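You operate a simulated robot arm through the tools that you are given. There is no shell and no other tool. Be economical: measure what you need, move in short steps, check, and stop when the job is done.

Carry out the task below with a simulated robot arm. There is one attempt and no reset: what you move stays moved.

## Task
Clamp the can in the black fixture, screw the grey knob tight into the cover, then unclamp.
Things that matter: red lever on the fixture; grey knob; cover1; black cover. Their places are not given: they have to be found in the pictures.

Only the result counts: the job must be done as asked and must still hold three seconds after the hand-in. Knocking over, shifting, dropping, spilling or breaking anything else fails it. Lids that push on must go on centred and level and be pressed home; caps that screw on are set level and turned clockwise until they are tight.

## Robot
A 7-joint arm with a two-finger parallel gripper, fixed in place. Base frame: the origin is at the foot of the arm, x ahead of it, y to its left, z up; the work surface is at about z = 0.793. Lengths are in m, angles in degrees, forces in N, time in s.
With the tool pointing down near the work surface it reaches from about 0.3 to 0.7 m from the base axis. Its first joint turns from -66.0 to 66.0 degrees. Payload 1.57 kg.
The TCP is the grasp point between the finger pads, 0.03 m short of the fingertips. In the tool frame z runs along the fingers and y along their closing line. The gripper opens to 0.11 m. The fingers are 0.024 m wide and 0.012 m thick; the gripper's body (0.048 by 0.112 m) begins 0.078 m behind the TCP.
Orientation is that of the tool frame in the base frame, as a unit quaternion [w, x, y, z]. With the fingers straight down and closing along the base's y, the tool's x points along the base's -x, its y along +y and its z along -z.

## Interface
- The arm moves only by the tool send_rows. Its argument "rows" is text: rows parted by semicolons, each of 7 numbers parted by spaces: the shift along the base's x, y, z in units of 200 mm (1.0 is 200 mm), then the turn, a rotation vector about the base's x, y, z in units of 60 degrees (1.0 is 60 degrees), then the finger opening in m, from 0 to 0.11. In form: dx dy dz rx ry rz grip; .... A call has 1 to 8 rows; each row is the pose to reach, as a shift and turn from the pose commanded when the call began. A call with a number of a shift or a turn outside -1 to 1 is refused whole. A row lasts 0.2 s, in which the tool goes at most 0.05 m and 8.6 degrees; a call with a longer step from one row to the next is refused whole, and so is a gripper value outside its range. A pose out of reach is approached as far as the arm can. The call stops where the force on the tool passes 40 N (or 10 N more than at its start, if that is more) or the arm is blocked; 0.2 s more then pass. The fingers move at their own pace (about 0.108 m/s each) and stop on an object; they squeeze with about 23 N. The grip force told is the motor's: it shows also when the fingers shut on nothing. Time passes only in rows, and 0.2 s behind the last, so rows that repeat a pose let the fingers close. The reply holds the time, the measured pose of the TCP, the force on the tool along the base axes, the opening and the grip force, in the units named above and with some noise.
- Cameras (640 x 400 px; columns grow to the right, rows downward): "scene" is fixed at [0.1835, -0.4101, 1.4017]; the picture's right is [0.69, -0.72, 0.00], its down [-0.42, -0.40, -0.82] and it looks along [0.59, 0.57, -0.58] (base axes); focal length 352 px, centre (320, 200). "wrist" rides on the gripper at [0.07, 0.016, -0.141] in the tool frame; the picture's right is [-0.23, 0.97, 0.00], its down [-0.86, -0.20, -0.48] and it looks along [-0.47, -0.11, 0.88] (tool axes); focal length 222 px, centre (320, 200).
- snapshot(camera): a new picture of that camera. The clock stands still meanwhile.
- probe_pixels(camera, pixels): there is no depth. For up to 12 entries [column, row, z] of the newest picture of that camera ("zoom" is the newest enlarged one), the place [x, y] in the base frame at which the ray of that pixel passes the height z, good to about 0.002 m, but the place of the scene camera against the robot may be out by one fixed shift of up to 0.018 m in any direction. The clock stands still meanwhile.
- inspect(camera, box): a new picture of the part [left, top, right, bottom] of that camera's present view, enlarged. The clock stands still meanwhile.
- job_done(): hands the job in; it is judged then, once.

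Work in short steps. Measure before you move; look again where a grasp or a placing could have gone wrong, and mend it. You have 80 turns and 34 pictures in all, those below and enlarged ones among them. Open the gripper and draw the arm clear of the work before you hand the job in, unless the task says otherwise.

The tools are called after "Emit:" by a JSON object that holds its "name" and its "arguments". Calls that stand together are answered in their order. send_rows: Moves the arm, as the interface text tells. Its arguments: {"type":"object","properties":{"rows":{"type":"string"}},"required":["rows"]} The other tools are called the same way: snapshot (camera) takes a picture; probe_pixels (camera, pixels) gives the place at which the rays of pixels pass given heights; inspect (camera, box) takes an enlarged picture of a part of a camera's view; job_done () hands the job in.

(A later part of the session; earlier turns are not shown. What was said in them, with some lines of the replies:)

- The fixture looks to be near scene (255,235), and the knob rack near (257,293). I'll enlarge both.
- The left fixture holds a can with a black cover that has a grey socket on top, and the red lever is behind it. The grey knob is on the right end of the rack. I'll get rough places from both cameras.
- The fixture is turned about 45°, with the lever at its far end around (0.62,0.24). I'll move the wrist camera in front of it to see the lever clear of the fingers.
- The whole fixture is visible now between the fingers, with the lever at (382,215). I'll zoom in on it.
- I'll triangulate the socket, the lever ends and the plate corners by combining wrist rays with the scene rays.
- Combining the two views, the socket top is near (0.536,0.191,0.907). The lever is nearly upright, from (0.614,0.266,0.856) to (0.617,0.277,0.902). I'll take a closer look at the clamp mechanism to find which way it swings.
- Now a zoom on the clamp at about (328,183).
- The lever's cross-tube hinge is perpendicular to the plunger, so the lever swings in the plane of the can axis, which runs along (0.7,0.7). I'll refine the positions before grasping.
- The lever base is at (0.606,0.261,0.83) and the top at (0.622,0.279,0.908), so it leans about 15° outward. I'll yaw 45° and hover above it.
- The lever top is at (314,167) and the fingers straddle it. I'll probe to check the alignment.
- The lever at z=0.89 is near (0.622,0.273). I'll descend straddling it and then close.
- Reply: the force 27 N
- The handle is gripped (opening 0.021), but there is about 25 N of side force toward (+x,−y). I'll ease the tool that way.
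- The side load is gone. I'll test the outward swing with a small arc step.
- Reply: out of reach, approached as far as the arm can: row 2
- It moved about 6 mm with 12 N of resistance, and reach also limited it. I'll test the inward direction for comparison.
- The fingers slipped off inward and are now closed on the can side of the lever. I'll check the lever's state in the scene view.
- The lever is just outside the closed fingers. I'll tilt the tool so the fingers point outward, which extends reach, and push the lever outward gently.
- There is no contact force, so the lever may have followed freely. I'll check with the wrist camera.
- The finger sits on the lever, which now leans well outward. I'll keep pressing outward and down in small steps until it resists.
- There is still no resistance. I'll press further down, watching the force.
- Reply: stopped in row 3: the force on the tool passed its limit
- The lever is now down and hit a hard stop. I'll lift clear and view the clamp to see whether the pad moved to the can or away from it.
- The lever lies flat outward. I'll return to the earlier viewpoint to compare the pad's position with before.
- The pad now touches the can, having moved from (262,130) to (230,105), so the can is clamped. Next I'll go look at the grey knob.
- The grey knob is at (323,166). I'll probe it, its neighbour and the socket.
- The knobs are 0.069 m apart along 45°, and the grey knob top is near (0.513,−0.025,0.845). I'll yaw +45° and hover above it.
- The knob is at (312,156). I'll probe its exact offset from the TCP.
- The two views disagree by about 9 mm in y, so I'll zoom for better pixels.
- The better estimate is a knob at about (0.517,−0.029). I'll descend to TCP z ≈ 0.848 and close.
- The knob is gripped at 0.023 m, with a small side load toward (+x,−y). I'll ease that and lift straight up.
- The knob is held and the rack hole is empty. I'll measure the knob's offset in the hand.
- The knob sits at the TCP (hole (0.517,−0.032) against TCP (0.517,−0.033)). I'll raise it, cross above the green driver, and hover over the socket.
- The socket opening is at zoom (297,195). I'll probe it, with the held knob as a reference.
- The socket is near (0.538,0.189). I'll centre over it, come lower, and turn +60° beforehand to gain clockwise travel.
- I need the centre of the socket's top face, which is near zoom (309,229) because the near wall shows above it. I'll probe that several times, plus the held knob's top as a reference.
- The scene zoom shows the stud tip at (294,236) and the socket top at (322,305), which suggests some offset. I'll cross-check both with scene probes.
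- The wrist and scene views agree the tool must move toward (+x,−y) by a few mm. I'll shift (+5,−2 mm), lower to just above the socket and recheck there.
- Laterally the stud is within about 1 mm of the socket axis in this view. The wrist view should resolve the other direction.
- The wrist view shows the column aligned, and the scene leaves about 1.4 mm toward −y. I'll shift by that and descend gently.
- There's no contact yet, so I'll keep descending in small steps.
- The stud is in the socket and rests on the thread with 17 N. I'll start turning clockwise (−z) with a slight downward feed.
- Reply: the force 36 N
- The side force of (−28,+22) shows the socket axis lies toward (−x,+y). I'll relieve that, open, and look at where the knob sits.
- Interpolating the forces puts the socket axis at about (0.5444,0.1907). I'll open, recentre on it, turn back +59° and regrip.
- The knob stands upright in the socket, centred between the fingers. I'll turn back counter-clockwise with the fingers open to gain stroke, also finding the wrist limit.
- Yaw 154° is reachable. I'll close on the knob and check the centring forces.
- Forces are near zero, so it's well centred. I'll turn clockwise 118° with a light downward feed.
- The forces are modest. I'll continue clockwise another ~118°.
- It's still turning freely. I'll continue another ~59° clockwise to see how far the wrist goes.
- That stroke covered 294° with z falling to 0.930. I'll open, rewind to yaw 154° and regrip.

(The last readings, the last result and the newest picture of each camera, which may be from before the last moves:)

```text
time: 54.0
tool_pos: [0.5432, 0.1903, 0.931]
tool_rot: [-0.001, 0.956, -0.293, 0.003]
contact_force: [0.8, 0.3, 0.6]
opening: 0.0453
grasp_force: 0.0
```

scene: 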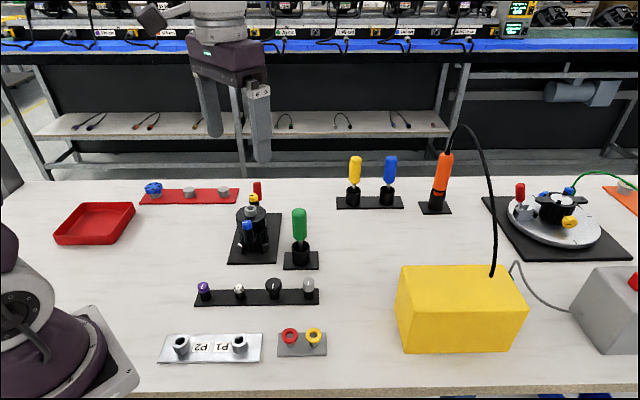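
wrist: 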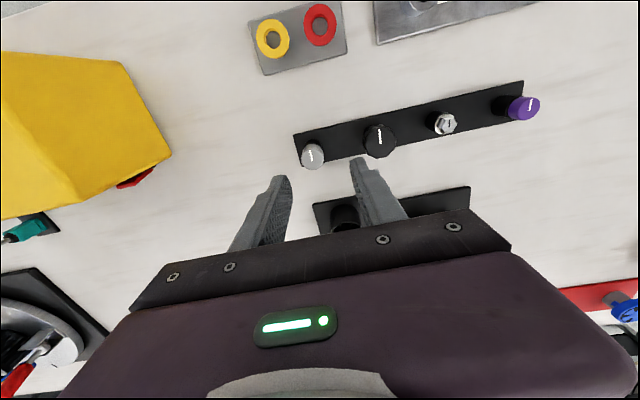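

I'll regrip and run another clockwise stroke with a light downward feed.

Emit:
{"name": "send_rows", "arguments": {"rows": "0.002 0 0 0 0 0 0.02; 0.002 0 0 0 0 0 0; 0.002 0 0 0 0 0 0; 0.002 0 -0.004 0 0 -0.14 0; 0.002 0 -0.006 0 0 -0.28 0; 0.002 0 -0.007 0 0 -0.42 0; 0.002 0 -0.008 0 0 -0.56 0; 0.002 0 -0.009 0 0 -0.7 0"}}

Emit:
{"name": "send_rows", "arguments": {"rows": "0 0 -0.001 0 0 -0.14 0; 0 0 -0.002 0 0 -0.28 0; 0 0 -0.003 0 0 -0.42 0; 0 0 -0.004 0 0 -0.56 0; 0 0 -0.005 0 0 -0.7 0; 0 0 -0.006 0 0 -0.84 0; 0 0 -0.007 0 0 -0.98 0"}}

```text
time: 55.8
tool_pos: [0.5436, 0.1909, 0.9306]
tool_rot: [0.0, 0.786, -0.618, 0.003]
contact_force: [2.9, 1.4, 1.7]
opening: 0.0233
grasp_force: 22.9
```

```text
time: 57.3
tool_pos: [0.5438, 0.1895, 0.9308]
tool_rot: [0.0, -0.419, 0.908, -0.002]
contact_force: [-3.9, -1.6, 6.7]
opening: 0.0235
grasp_force: 23.9
stopped in row 7: the force on the tool passed its limit (the readings are from after the stop); the commanded pose is now the measured one
```

The turn was stopped by a force limit, possibly because the knob is tight. I'll try to continue clockwise to confirm.

Emit:
{"name": "send_rows", "arguments": {"rows": "0 0 0 0 0 -0.14 0; 0 0 0 0 0 -0.28 0; 0 0 0 0 0 -0.42 0"}}

```text
time: 58.1
tool_pos: [0.5452, 0.1918, 0.9298]
tool_rot: [0.001, -0.211, 0.977, -0.002]
contact_force: [-1.9, 1.4, 25.5]
opening: 0.0231
grasp_force: 23.0
```

It moved on to yaw 24°, either slipping or still threading. I'll look at the gap between knob and socket.

Emit:
{"name": "inspect", "arguments": {"camera": "scene", "box": [225, 180, 275, 220]}}

```text
10.00 times, centred on (250, 200) of scene
```

zoom: 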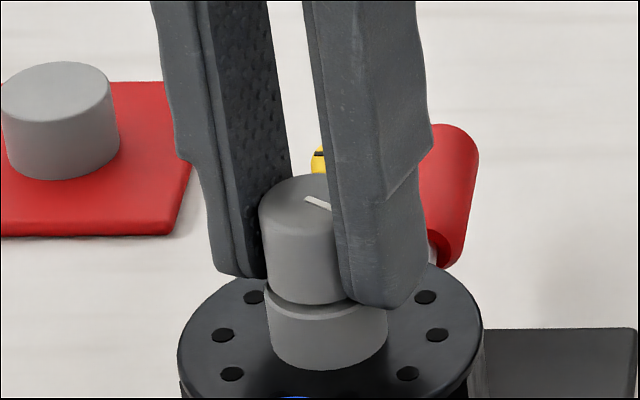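

The knob is almost flush on the socket. I'll keep turning clockwise to be sure it's tight, with no extra down-feed.

Emit:
{"name": "send_rows", "arguments": {"rows": "0 0 0.002 0 0 -0.14 0; 0 0 0.002 0 0 -0.28 0; 0 0 0.002 0 0 -0.42 0; 0 0 0.002 0 0 -0.56 0; 0 0 0.002 0 0 -0.7 0; 0 0 0.002 0 0 -0.84 0; 0 0 0.002 0 0 -0.98 0"}}

Emit:
{"name": "send_rows", "arguments": {"rows": "0 0 0 0 0 -0.14 0; 0 0 0 0 0 -0.28 0; 0 0 0 0 0 -0.42 0; 0 0 0 0 0 -0.56 0; 0 0 0 0 0 -0.7 0; 0 0 0 0 0 -0.84 0; 0 0 0 0 0 -0.98 0"}}

```text
time: 59.7
tool_pos: [0.5445, 0.1917, 0.9312]
tool_rot: [-0.002, 0.297, 0.955, -0.001]
contact_force: [-1.0, -5.3, 21.9]
opening: 0.0231
grasp_force: 22.5
```

```text
time: 61.3
tool_pos: [0.5439, 0.191, 0.9304]
tool_rot: [-0.003, 0.728, 0.685, -0.001]
contact_force: [2.3, 0.6, 1.4]
opening: 0.0234
grasp_force: 22.5
```

There's no block, so I need to know whether the fingers are slipping. I'll compare the mark's direction with the last view, using the wrist camera.

Emit:
{"name": "inspect", "arguments": {"camera": "wrist", "box": [260, 130, 380, 220]}}

```text
4.44 times, centred on (320, 175) of wrist
```

zoom: 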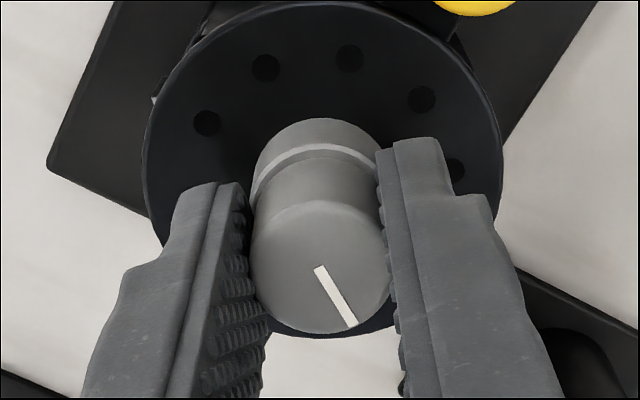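

The mark stays at about −80° in the base frame, against −85° earlier, while the tool turned 118°. The fingers are slipping, so the knob is tight and flush. I'll open, lift clear, and probe the surroundings of the lever.

Emit:
{"name": "send_rows", "arguments": {"rows": "0 0 0 0 0 0 0.03; 0 0 0 0 0 0 0.05; 0 0 0 0 0 0 0.05; 0 0 0.1 0 0 0 0.05; 0 0 0.25 0 0 0 0.05; 0 0 0.5 0 0 0 0.05"}}

Emit:
{"name": "probe_pixels", "arguments": {"camera": "scene", "pixels": [[239, 189, 0.797], [235, 205, 0.797], [228, 187, 0.815], [271.5, 193, 0.83], [269.5, 206, 0.82]]}}

```text
time: 62.7
tool_pos: [0.5429, 0.1905, 1.0327]
tool_rot: [-0.003, 0.727, 0.687, -0.001]
contact_force: [0.4, 0.3, 0.3]
opening: 0.0501
grasp_force: 0.1
```

```text
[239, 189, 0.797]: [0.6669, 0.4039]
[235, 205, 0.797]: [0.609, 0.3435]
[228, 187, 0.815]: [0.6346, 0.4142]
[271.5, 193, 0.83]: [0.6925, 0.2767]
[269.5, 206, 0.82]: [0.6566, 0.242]
```

Emit:
{"name": "probe_pixels", "arguments": {"camera": "scene", "pixels": [[263, 194.5, 0.82], [262, 204.5, 0.82], [263, 194.5, 0.825], [262, 204.5, 0.825]]}}

```text
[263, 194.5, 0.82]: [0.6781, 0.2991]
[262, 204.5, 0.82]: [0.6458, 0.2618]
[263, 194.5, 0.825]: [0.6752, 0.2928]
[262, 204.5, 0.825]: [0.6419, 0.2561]
```

The handle runs from about (0.639,0.287) to (0.671,0.324) at z≈0.82. I'll turn back to yaw +45° and move above the lever.

Emit:
{"name": "send_rows", "arguments": {"rows": "0.05 0.05 0 0 0 0.128 0.05; 0.1 0.1 0 0 0 0.256 0.05; 0.15 0.15 0 0 0 0.385 0.05; 0.2 0.2 0 0 0 0.513 0.05; 0.25 0.25 0 0 0 0.641 0.05; 0.3 0.3 0 0 0 0.77 0.05"}}

Emit:
{"name": "send_rows", "arguments": {"rows": "0 0 0 0 0 0.128 0.05; 0 0 0 0 0 0.256 0.05; 0 0 0 0 0 0.385 0.05; 0 0 0 0 0 0.513 0.05; 0 0 0 0 0 0.641 0.05; 0 0 0 0 0 0.77 0.05"}}

Emit:
{"name": "send_rows", "arguments": {"rows": "0 0 0 0 0 0.128 0.05; 0 0 0 0 0 0.256 0.05; 0 0 0 0 0 0.385 0.05; 0 0 0 0 0 0.513 0.05; 0 0 0 0 0 0.641 0.05; 0 0 0 0 0 0.77 0.05; 0 0 0 0 0 0.77 0.05"}}

```text
time: 64.1
tool_pos: [0.6032, 0.2498, 1.0305]
tool_rot: [-0.002, 0.398, 0.917, 0.0]
contact_force: [-0.5, -0.1, -0.1]
opening: 0.0501
grasp_force: 0.0
```

```text
time: 65.5
tool_pos: [0.6042, 0.2519, 1.0303]
tool_rot: [-0.001, 0.007, 1.0, -0.003]
contact_force: [-0.7, -0.5, 0.1]
opening: 0.0501
grasp_force: 0.1
```

```text
time: 67.1
tool_pos: [0.6044, 0.2514, 1.0316]
tool_rot: [-0.001, -0.387, 0.922, -0.002]
contact_force: [0.6, 0.3, -0.2]
opening: 0.0502
grasp_force: 0.0
```

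Now I'll tilt 25° outward while moving out and down, staying above the lever at first.

Emit:
{"name": "send_rows", "arguments": {"rows": "0.05 0.055 -0.1 0.098 -0.098 0 0.05; 0.1 0.11 -0.2 0.196 -0.196 0 0.05; 0.158 0.173 -0.35 0.295 -0.295 0 0.05; 0.17 0.185 -0.5 0.295 -0.295 0 0.05; 0.18 0.195 -0.65 0.295 -0.295 0 0.05; 0.185 0.2 -0.78 0.295 -0.295 0 0.05; 0.185 0.2 -0.78 0.295 -0.295 0 0.05"}}

```text
time: 68.7
tool_pos: [0.6396, 0.2934, 0.8738]
tool_rot: [0.2, -0.377, 0.901, 0.08]
contact_force: [-0.4, 0.9, 0.8]
opening: 0.0501
grasp_force: 0.1
```

I'll descend to straddle the handle and close.

Emit:
{"name": "send_rows", "arguments": {"rows": "0.015 0 -0.06 0 0 0 0.05; 0.02 0 -0.12 0 0 0 0.05; 0.02 0 -0.175 0 0 0 0.05; 0.02 0 -0.175 0 0 0 0.05; 0.02 0 -0.175 0 0 0 0.03; 0.02 0 -0.175 0 0 0 0.0; 0.02 0 -0.175 0 0 0 0.0"}}

```text
time: 70.3
tool_pos: [0.6461, 0.2928, 0.8386]
tool_rot: [0.2, -0.376, 0.901, 0.08]
contact_force: [5.1, -2.7, -2.3]
opening: 0.0209
grasp_force: 34.4
```

The lever is gripped (0.021). I'll raise it along its arc about the pivot, half way first.

Emit:
{"name": "send_rows", "arguments": {"rows": "-0.0067 -0.0067 0.071 0 0 0 0; -0.026 -0.026 0.1375 0 0 0 0; -0.057 -0.057 0.1945 0 0 0 0; -0.057 -0.057 0.1945 0 0 0 0"}}

```text
time: 71.3
tool_pos: [0.6341, 0.2791, 0.8784]
tool_rot: [0.2, -0.377, 0.901, 0.079]
contact_force: [0.3, -0.9, 0.4]
opening: 0.0002
grasp_force: 20.7
```

The fingers slipped off, since the toggle resists at first. I'll touch down with closed fingers to find where the lever is now.

Emit:
{"name": "send_rows", "arguments": {"rows": "0.02 0.025 0 0 0 0 0; 0.045 0.055 -0.03 0 0 0 0; 0.045 0.055 -0.05 0 0 0 0; 0.045 0.055 -0.07 0 0 0 0; 0.045 0.055 -0.07 0 0 0 0"}}

```text
time: 72.5
tool_pos: [0.6437, 0.2916, 0.864]
tool_rot: [0.2, -0.377, 0.901, 0.08]
contact_force: [0.2, 0.5, 0.4]
opening: 0.0001
grasp_force: 21.3
```

The lever is still flat and locked. I'll regrip further out on the handle with a bit more tilt, then pull up slowly.

Emit:
{"name": "send_rows", "arguments": {"rows": "0 0 0.03 0.06 -0.06 0 0.03; 0.02 0.02 0.03 0.118 -0.118 0 0.05; 0.035 0.03 0.0 0.118 -0.118 0 0.05; 0.035 0.03 -0.08 0.118 -0.118 0 0.05; 0.035 0.03 -0.157 0.118 -0.118 0 0.05; 0.035 0.03 -0.157 0.118 -0.118 0 0.03; 0.035 0.03 -0.157 0.118 -0.118 0 0; 0.035 0.03 -0.157 0.118 -0.118 0 0"}}

```text
time: 73.7
tool_pos: [0.6485, 0.3045, 0.8432]
tool_rot: [0.281, -0.366, 0.879, 0.116]
contact_force: [-8.2, 10.6, 6.6]
opening: 0.0501
grasp_force: 0.1
stopped in row 5: the force on the tool passed its limit (the readings are from after the stop); the commanded pose is now the measured one
```

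A finger touched something on the way down. I'll use the last picture to see the lever relative to the fingers.

Emit:
{"name": "inspect", "arguments": {"camera": "wrist", "box": [230, 90, 410, 210]}}

```text
3.33 times, centred on (320, 150) of wrist
```

zoom: 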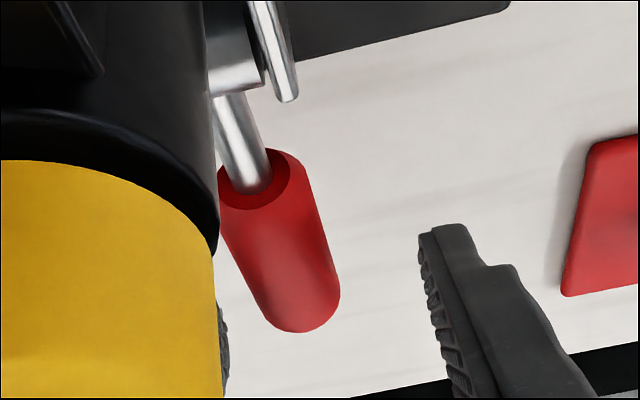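

The last view shows the handle still down between the fingers, but the gripper is very close to the yellow knob on the left. The contact probably came from too much tilt. I'll back straight up, reduce the tilt to 25° and hover open.

Emit:
{"name": "send_rows", "arguments": {"rows": "0 0 0.05 0 0 0 0.05; 0.01 0 0.12 0 0 0 0.05; 0.01 -0.01 0.2 -0.06 0.06 0 0.05; 0.01 -0.03 0.2 -0.123 0.123 0 0.05; 0.01 -0.03 0.2 -0.123 0.123 0 0.05"}}

```text
time: 74.8
tool_pos: [0.6522, 0.298, 0.8824]
tool_rot: [0.2, -0.375, 0.902, 0.082]
contact_force: [0.7, 0.1, 0.3]
opening: 0.0501
grasp_force: 0.0
```

The arm is clear, with no force. I'll descend again at 25° tilt, the same as the earlier grip that worked, and close.

Emit:
{"name": "send_rows", "arguments": {"rows": "-0.008 -0.003 -0.08 0 0 0 0.05; -0.008 -0.003 -0.16 0 0 0 0.05; -0.008 -0.003 -0.22 0 0 0 0.05; -0.008 -0.003 -0.22 0 0 0 0.03; -0.008 -0.003 -0.22 0 0 0 0.0; -0.008 -0.003 -0.22 0 0 0 0; -0.008 -0.003 -0.22 0 0 0 0"}}

```text
time: 76.5
tool_pos: [0.6492, 0.2961, 0.8392]
tool_rot: [0.201, -0.376, 0.901, 0.082]
contact_force: [9.5, -5.3, -6.7]
opening: 0.0208
grasp_force: 34.4
```

Gripped (0.0208). I'll pull up slowly, about 1.5 mm per row.

Emit:
{"name": "send_rows", "arguments": {"rows": "0.005 -0.003 0.006 0 0 0 0; 0.005 -0.003 0.012 0 0 0 0; 0.005 -0.003 0.018 0 0 0 0; 0.005 -0.003 0.024 0 0 0 0; 0.005 -0.003 0.03 0 0 0 0; 0.005 -0.003 0.036 0 0 0 0"}}

```text
time: 77.8
tool_pos: [0.6484, 0.2959, 0.8449]
tool_rot: [0.198, -0.376, 0.901, 0.083]
contact_force: [-8.4, 4.0, -17.5]
opening: 0.0209
grasp_force: 34.1
```

The lever resists with 17.5 N, but the grip holds. I'll continue slowly.

Emit:
{"name": "send_rows", "arguments": {"rows": "-0.003 0.001 0.006 0 0 0 0; -0.003 0.001 0.012 0 0 0 0; -0.004 0 0.018 0 0 0 0; -0.005 0 0.024 0 0 0 0; -0.006 -0.001 0.03 0 0 0 0; -0.007 -0.002 0.036 0 0 0 0"}}

```text
time: 79.2
tool_pos: [0.65, 0.296, 0.8523]
tool_rot: [0.199, -0.376, 0.901, 0.083]
contact_force: [-16.4, 13.7, -16.2]
opening: 0.0211
grasp_force: 33.8
```

It has risen 13 mm with steady force, so the lever is moving. I'll relieve the sideways load and follow the arc.

Emit:
{"name": "send_rows", "arguments": {"rows": "-0.008 0.006 0.008 0 0 0 0; -0.012 0.006 0.018 0 0 0 0; -0.015 0.004 0.028 0 0 0 0; -0.018 0.001 0.038 0 0 0 0; -0.021 -0.002 0.048 0 0 0 0; -0.025 -0.006 0.058 0 0 0 0; -0.028 -0.009 0.066 0 0 0 0"}}

```text
time: 80.8
tool_pos: [0.6454, 0.2936, 0.8656]
tool_rot: [0.2, -0.376, 0.901, 0.082]
contact_force: [-0.6, -0.3, -0.5]
opening: 0.0
grasp_force: 21.2
```

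The grip slipped again because friction alone can't break the toggle. I'll roll the gripper 30° about the lever axis so one finger supports the handle from below. First I rise and reduce the tilt.

Emit:
{"name": "send_rows", "arguments": {"rows": "0 0 0.1 0 0 0 0; -0.06 0.04 0.2 -0.06 0.06 0 0.02; -0.12 0.08 0.25 -0.118 0.118 0 0.04; -0.155 0.1 0.25 -0.118 0.118 0 0.04; -0.155 0.1 0.25 -0.118 0.118 0 0.04"}}

Emit:
{"name": "send_rows", "arguments": {"rows": "0 0 0 -0.0885 -0.0885 0 0.04; 0 0 0 -0.177 -0.177 0 0.04; 0 0 0 -0.2655 -0.2655 0 0.04; 0 0 -0.06 -0.354 -0.354 0 0.04; 0 0 -0.13 -0.354 -0.354 0 0.04; 0 0 -0.13 -0.354 -0.354 0 0.04"}}

```text
time: 82.0
tool_pos: [0.6141, 0.3115, 0.9155]
tool_rot: [0.12, -0.382, 0.915, 0.049]
contact_force: [-0.3, 0.4, -0.3]
opening: 0.0402
grasp_force: 0.1
```

```text
time: 83.5
tool_pos: [0.6124, 0.3125, 0.8901]
tool_rot: [0.214, -0.4, 0.871, -0.19]
contact_force: [0.7, -0.1, -0.3]
opening: 0.04
grasp_force: 0.0
```

The orientation is as planned. I'll advance along the tool axis so the lower finger goes under the handle.

Emit:
{"name": "send_rows", "arguments": {"rows": "0.05 -0.012 -0.08 0 0 0 0.04; 0.1 -0.025 -0.155 0 0 0 0.04; 0.13 -0.032 -0.2 0 0 0 0.04; 0.15 -0.037 -0.235 0 0 0 0.04; 0.166 -0.041 -0.2585 0 0 0 0.04; 0.166 -0.041 -0.2585 0 0 0 0.04"}}

```text
time: 84.8
tool_pos: [0.6468, 0.3059, 0.8367]
tool_rot: [0.214, -0.4, 0.871, -0.189]
contact_force: [0.1, 1.1, -0.6]
opening: 0.0402
grasp_force: 0.1
```

No contact on the way in. I'll close on the handle.

Emit:
{"name": "send_rows", "arguments": {"rows": "0 0 0 0 0 0 0.02; 0 0 0 0 0 0 0; 0 0 0 0 0 0 0"}}

```text
time: 85.7
tool_pos: [0.6444, 0.3079, 0.8357]
tool_rot: [0.214, -0.4, 0.871, -0.188]
contact_force: [-20.2, 14.8, -12.5]
opening: 0.021
grasp_force: 34.4
```

Gripped with the lower finger under the handle. I'll relieve the bias, then lift along the hinge arc, rotating with the lever to 12°.

Emit:
{"name": "send_rows", "arguments": {"rows": "-0.015 0.015 -0.006 0 0 0 0; -0.015 0.015 -0.006 0 0 0 0; -0.018 0.012 0.004 0.0235 -0.0235 0 0; -0.021 0.009 0.015 0.047 -0.047 0 0; -0.024 0.006 0.025 0.07 -0.07 0 0; -0.027 0.003 0.035 0.094 -0.094 0 0; -0.031 -0.001 0.045 0.118 -0.118 0 0; -0.035 -0.005 0.054 0.141 -0.141 0 0"}}

```text
time: 87.5
tool_pos: [0.6384, 0.304, 0.8492]
tool_rot: [0.307, -0.368, 0.864, -0.154]
contact_force: [0.5, 9.8, -20.0]
opening: 0.0214
grasp_force: 34.3
```

Still held, with a 20 N load. I'll continue from 12° to 24°.

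Emit:
{"name": "send_rows", "arguments": {"rows": "-0.005 -0.005 0.011 0.0282 -0.0282 0 0; -0.01 -0.01 0.022 0.0564 -0.0564 0 0; -0.016 -0.016 0.033 0.0846 -0.0846 0 0; -0.022 -0.022 0.043 0.1128 -0.1128 0 0; -0.0285 -0.0285 0.053 0.141 -0.141 0 0; -0.0285 -0.0285 0.053 0.141 -0.141 0 0"}}

```text
time: 88.8
tool_pos: [0.6354, 0.2981, 0.8571]
tool_rot: [0.381, -0.342, 0.851, -0.114]
contact_force: [3.7, 4.2, -17.1]
opening: 0.0212
grasp_force: 34.1
out of reach, approached as far as the arm can: row 3, 4
```

The grip still holds. I'll continue up and inward along the arc without further rotation.

Emit:
{"name": "send_rows", "arguments": {"rows": "-0.006 -0.006 0.016 0 0 0 0; -0.013 -0.013 0.032 0 0 0 0; -0.02 -0.02 0.047 0 0 0 0; -0.027 -0.027 0.062 0 0 0 0; -0.034 -0.034 0.077 0 0 0 0; -0.034 -0.034 0.077 0 0 0 0"}}

```text
time: 90.2
tool_pos: [0.6257, 0.294, 0.8729]
tool_rot: [0.394, -0.334, 0.848, -0.114]
contact_force: [-11.5, 31.0, -14.4]
opening: 0.0231
grasp_force: 35.1
```

The contact point works out to about 39° of lever elevation, so the lever is lifting. I'll relieve the side load and continue along the arc toward 60°.

Emit:
{"name": "send_rows", "arguments": {"rows": "-0.01 0.014 0 0 0 0 0; -0.024 0.001 0.02 0 0 0 0; -0.038 -0.012 0.038 0 0 0 0; -0.05 -0.027 0.054 0 0 0 0; -0.063 -0.04 0.068 0 0 0 0; -0.075 -0.053 0.079 0 0 0 0; -0.075 -0.053 0.079 0 0 0 0"}}

```text
time: 91.8
tool_pos: [0.6133, 0.2798, 0.8917]
tool_rot: [0.395, -0.332, 0.848, -0.117]
contact_force: [0.4, 0.2, 0.7]
opening: 0.0002
grasp_force: 21.1
```

The grip slipped near the end, and the lever should now be partly raised at roughly 40°. I'll move aside, roll to 45°, and come in under the handle with closed fingers to push it up and in.

Emit:
{"name": "send_rows", "arguments": {"rows": "0 0 0.1 0 0 0 0; -0.05 0.05 0.17 -0.094 0.094 0 0; -0.12 0.12 0.2 -0.189 0.189 0 0; -0.175 0.175 0.2 -0.283 0.283 0 0; -0.175 0.175 0.2 -0.283 0.283 0 0"}}

Emit:
{"name": "send_rows", "arguments": {"rows": "0.03 0.02 0 -0.0885 -0.0885 0 0; 0.08 0.04 -0.1 -0.177 -0.177 0 0; 0.13 0.055 -0.2 -0.177 -0.177 0 0; 0.13 0.055 -0.26 -0.177 -0.177 0 0; 0.13 0.055 -0.26 -0.177 -0.177 0 0"}}

```text
time: 93.0
tool_pos: [0.5767, 0.3127, 0.9295]
tool_rot: [0.212, -0.4, 0.871, -0.189]
contact_force: [-0.8, -0.1, -0.3]
opening: 0.0
grasp_force: 21.1
out of reach, approached as far as the arm can: row 2, 3
```

```text
time: 94.2
tool_pos: [0.6026, 0.3244, 0.8796]
tool_rot: [0.255, -0.399, 0.826, -0.306]
contact_force: [-0.1, 0.4, -0.2]
opening: 0.0001
grasp_force: 20.9
5 turns are left
```

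Few turns remain, so in one call I'll slide under the handle and push it along its arc to the upright stop.

Emit:
{"name": "send_rows", "arguments": {"rows": "0.1 -0.04 -0.1 0 0 0 0; 0.16 -0.064 -0.16 0 0 0 0; 0.208 -0.0835 -0.208 0 0 0 0; 0.188 -0.1035 -0.143 0 0 0 0; 0.168 -0.123 -0.0945 0 0 0 0; 0.143 -0.148 -0.051 0 0 0 0; 0.12 -0.1715 -0.0215 0 0 0 0; 0.097 -0.1945 0.0005 0 0 0 0"}}

```text
time: 94.8
tool_pos: [0.6235, 0.3244, 0.8468]
tool_rot: [0.254, -0.405, 0.827, -0.294]
contact_force: [-3.3, 3.5, 0.4]
opening: 0.0
grasp_force: 21.6
stopped in row 2: the force on the tool passed its limit (the readings are from after the stop); the commanded pose is now the measured one
4 turns are left
```

The tip met the side of the handle at z≈0.826, so the lever sprang back down (it is bistable). I'll repeat the rolled grip that lifted it to ~24°. Then I'll slide the fingers deeper under the handle and roll further, so the lower finger carries the load.

Emit:
{"name": "send_rows", "arguments": {"rows": "-0.08 0.03 0.08 0 0 0 0; -0.08 0.0 0.15 0.0885 0.0885 0 0.02; -0.0555 -0.0595 0.2165 0.177 0.177 0 0.04; -0.0555 -0.0595 0.2165 0.177 0.177 0 0.04; -0.0555 -0.0595 0.2165 0.177 0.177 0 0.04"}}

Emit:
{"name": "send_rows", "arguments": {"rows": "0.05 -0.012 -0.08 0 0 0 0.04; 0.1 -0.025 -0.155 0 0 0 0.04; 0.13 -0.032 -0.2 0 0 0 0.04; 0.15 -0.037 -0.235 0 0 0 0.04; 0.166 -0.041 -0.2585 0 0 0 0.04; 0.166 -0.041 -0.2585 0 0 0 0.04"}}

Emit:
{"name": "send_rows", "arguments": {"rows": "0 0 0 0 0 0 0.02; 0 0 0 0 0 0 0; 0 0 0 0 0 0 0"}}

Emit:
{"name": "send_rows", "arguments": {"rows": "-0.015 0.015 -0.006 0 0 0 0; -0.015 0.015 -0.006 0 0 0 0; -0.018 0.012 0.004 0.0235 -0.0235 0 0; -0.021 0.009 0.015 0.047 -0.047 0 0; -0.024 0.006 0.025 0.07 -0.07 0 0; -0.027 0.003 0.035 0.094 -0.094 0 0; -0.031 -0.001 0.045 0.118 -0.118 0 0; -0.035 -0.005 0.054 0.141 -0.141 0 0"}}

Emit:
{"name": "send_rows", "arguments": {"rows": "-0.005 -0.005 0.011 0.0282 -0.0282 0 0; -0.01 -0.01 0.022 0.0564 -0.0564 0 0; -0.016 -0.016 0.033 0.0846 -0.0846 0 0; -0.022 -0.022 0.043 0.1128 -0.1128 0 0; -0.0285 -0.0285 0.053 0.141 -0.141 0 0; -0.0285 -0.0285 0.053 0.141 -0.141 0 0"}}

Emit:
{"name": "send_rows", "arguments": {"rows": "0.015 0.0015 -0.014 0 0 0 0; 0.03 0.003 -0.028 0 0 0 0; 0.0436 0.004 -0.041 0 0 0 0; 0.0436 0.004 -0.041 0 0 0 0"}}

```text
time: 96.0
tool_pos: [0.6135, 0.3109, 0.892]
tool_rot: [0.215, -0.405, 0.871, -0.179]
contact_force: [-0.4, 0.1, -0.3]
opening: 0.04
grasp_force: 0.1
```

```text
time: 97.4
tool_pos: [0.6482, 0.3033, 0.8391]
tool_rot: [0.214, -0.404, 0.871, -0.178]
contact_force: [0.6, 0.6, 0.4]
opening: 0.04
grasp_force: 0.1
```

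```text
time: 98.2
tool_pos: [0.6431, 0.3054, 0.8376]
tool_rot: [0.212, -0.406, 0.872, -0.175]
contact_force: [-25.5, 24.2, -18.4]
opening: 0.0213
grasp_force: 34.3
```

```text
time: 100.0
tool_pos: [0.6388, 0.3038, 0.8508]
tool_rot: [0.306, -0.373, 0.864, -0.143]
contact_force: [-18.4, 13.0, -22.8]
opening: 0.0217
grasp_force: 35.0
```

```text
time: 101.4
tool_pos: [0.6336, 0.2966, 0.8616]
tool_rot: [0.394, -0.338, 0.848, -0.105]
contact_force: [-23.4, 4.3, -22.8]
opening: 0.0218
grasp_force: 35.0
```

```text
time: 102.4
tool_pos: [0.6412, 0.3017, 0.8548]
tool_rot: [0.397, -0.34, 0.847, -0.102]
contact_force: [-31.5, 18.3, 1.0]
opening: 0.0209
grasp_force: 34.2
3 turns are left
```

The grip is deeper and still holding (0.0209). I'll relieve the side load, roll further about the handle, then drive along the arc to the upright stop in several short calls.

Emit:
{"name": "send_rows", "arguments": {"rows": "-0.012 0.012 0 0 0 0 0; -0.015 0.017 -0.004 -0.072 -0.072 -0.045 0; -0.017 0.022 -0.008 -0.143 -0.143 -0.09 0; -0.02 0.028 -0.0125 -0.215 -0.215 -0.1355 0; -0.02 0.028 -0.0125 -0.215 -0.215 -0.1355 0"}}

Emit:
{"name": "send_rows", "arguments": {"rows": "-0.005 -0.005 0.014 0 0 0 0; -0.01 -0.01 0.028 0 0 0 0; -0.0152 -0.0152 0.041 0 0 0 0; -0.025 -0.025 0.06 0 0 0 0; -0.0343 -0.0343 0.078 0 0 0 0; -0.0343 -0.0343 0.078 0 0 0 0"}}

Emit:
{"name": "send_rows", "arguments": {"rows": "-0.011 -0.011 0.017 0 0 0 0; -0.0226 -0.0226 0.033 0 0 0 0; -0.035 -0.035 0.048 0 0 0 0; -0.0484 -0.0484 0.0615 0 0 0 0; -0.0484 -0.0484 0.0615 0 0 0 0"}}

Emit:
{"name": "send_rows", "arguments": {"rows": "-0.014 -0.014 0.012 0 0 0 0; -0.0283 -0.0283 0.023 0 0 0 0; -0.043 -0.043 0.032 0 0 0 0; -0.0583 -0.0583 0.0405 0 0 0 0; -0.07 -0.07 0.045 0 0 0 0; -0.082 -0.082 0.0495 0 0 0 0; -0.082 -0.082 0.0495 0 0 0 0"}}

```text
time: 103.6
tool_pos: [0.6393, 0.306, 0.8507]
tool_rot: [0.44, -0.307, 0.802, -0.264]
contact_force: [-1.5, 28.9, -8.1]
opening: 0.0211
grasp_force: 34.3
```

```text
time: 105.0
tool_pos: [0.6307, 0.2967, 0.8642]
tool_rot: [0.438, -0.307, 0.803, -0.264]
contact_force: [-1.7, 24.1, -19.5]
opening: 0.0265
grasp_force: 37.6
```

```text
time: 106.2
tool_pos: [0.6224, 0.289, 0.8807]
tool_rot: [0.441, -0.306, 0.802, -0.263]
contact_force: [7.4, 37.6, -4.7]
opening: 0.0323
grasp_force: 40.8
```

```text
time: 107.3
tool_pos: [0.6118, 0.2808, 0.8878]
tool_rot: [0.444, -0.307, 0.801, -0.26]
contact_force: [11.8, 5.9, -5.9]
opening: 0.0358
grasp_force: 42.3
stopped in row 5: the force on the tool passed its limit (the readings are from after the stop); the commanded pose is now the measured one
2 turns are left
```

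The lever is now at roughly 65–70°, near its original upright stop, and the call stopped on force there. I'll give a last small inward push, then open wide, back out along the tool axis and rise clear.

Emit:
{"name": "send_rows", "arguments": {"rows": "-0.012 -0.012 0.004 0 0 0 0; -0.025 -0.025 0.008 0 0 0 0; -0.035 -0.035 0.01 0 0 0 0"}}

Emit:
{"name": "send_rows", "arguments": {"rows": "0 0 0 0 0 0 0.05; 0 0 0 0 0 0 0.08; 0 0 0 0 0 0 0.08; -0.087 0.0144 0.047 0 0 0 0.08; -0.174 0.029 0.094 0 0 0 0.08; -0.261 0.043 0.141 0 0 0 0.08; -0.3 0.05 0.25 0 0 0 0.08; -0.3 0.05 0.4 0 0 0 0.08"}}

Emit:
{"name": "send_rows", "arguments": {"rows": "0 0 0.15 0 0 0 0.08; 0 0 0.35 0 0 0 0.08; 0 0 0.5 0 0 0 0.08; 0 0 0.5 0 0 0 0.08"}}

```text
time: 107.8
tool_pos: [0.6105, 0.2819, 0.8904]
tool_rot: [0.448, -0.308, 0.799, -0.258]
contact_force: [16.2, 7.9, -7.3]
opening: 0.0346
grasp_force: 41.6
stopped in row 2: the force on the tool passed its limit (the readings are from after the stop); the commanded pose is now the measured one
```

```text
time: 109.6
tool_pos: [0.5483, 0.2899, 0.9701]
tool_rot: [0.446, -0.31, 0.799, -0.258]
contact_force: [-0.1, -0.9, 0.0]
opening: 0.0802
grasp_force: 0.0
```

```text
time: 110.6
tool_pos: [0.5457, 0.2926, 1.0717]
tool_rot: [0.446, -0.309, 0.799, -0.259]
contact_force: [0.6, -0.2, 0.0]
opening: 0.0799
grasp_force: 0.0
1 turns are left
```

The last push met a firm stop pushing back outward, which fits the lever being at its open end. The arm is now clear with the gripper open, so I'm handing in.

Emit:
{"name": "job_done", "arguments": {}}

```text
The job is handed in.
```

I clamped the can, screwed the grey knob tight and swung the red lever back up. I couldn't confirm the unclamping by eye because I had no pictures left.

- **Clamp:** a picture after lowering the lever showed the clamp pad against the can.
- **Knob:** it looked almost flush on the socket. Its mark stayed put while the gripper turned another 118°, so the fingers were slipping on a tight knob.
- **Unclamp:** I judged this by force and position only. The lever met a firm stop at about 65–70°, close to where it started (about 73°). It had sprung back down on an earlier try.
- **Possible bump:** on one approach to the lever the gripper stopped on contact, probably with the yellow knob on the fixture. I couldn't check whether that knob moved.
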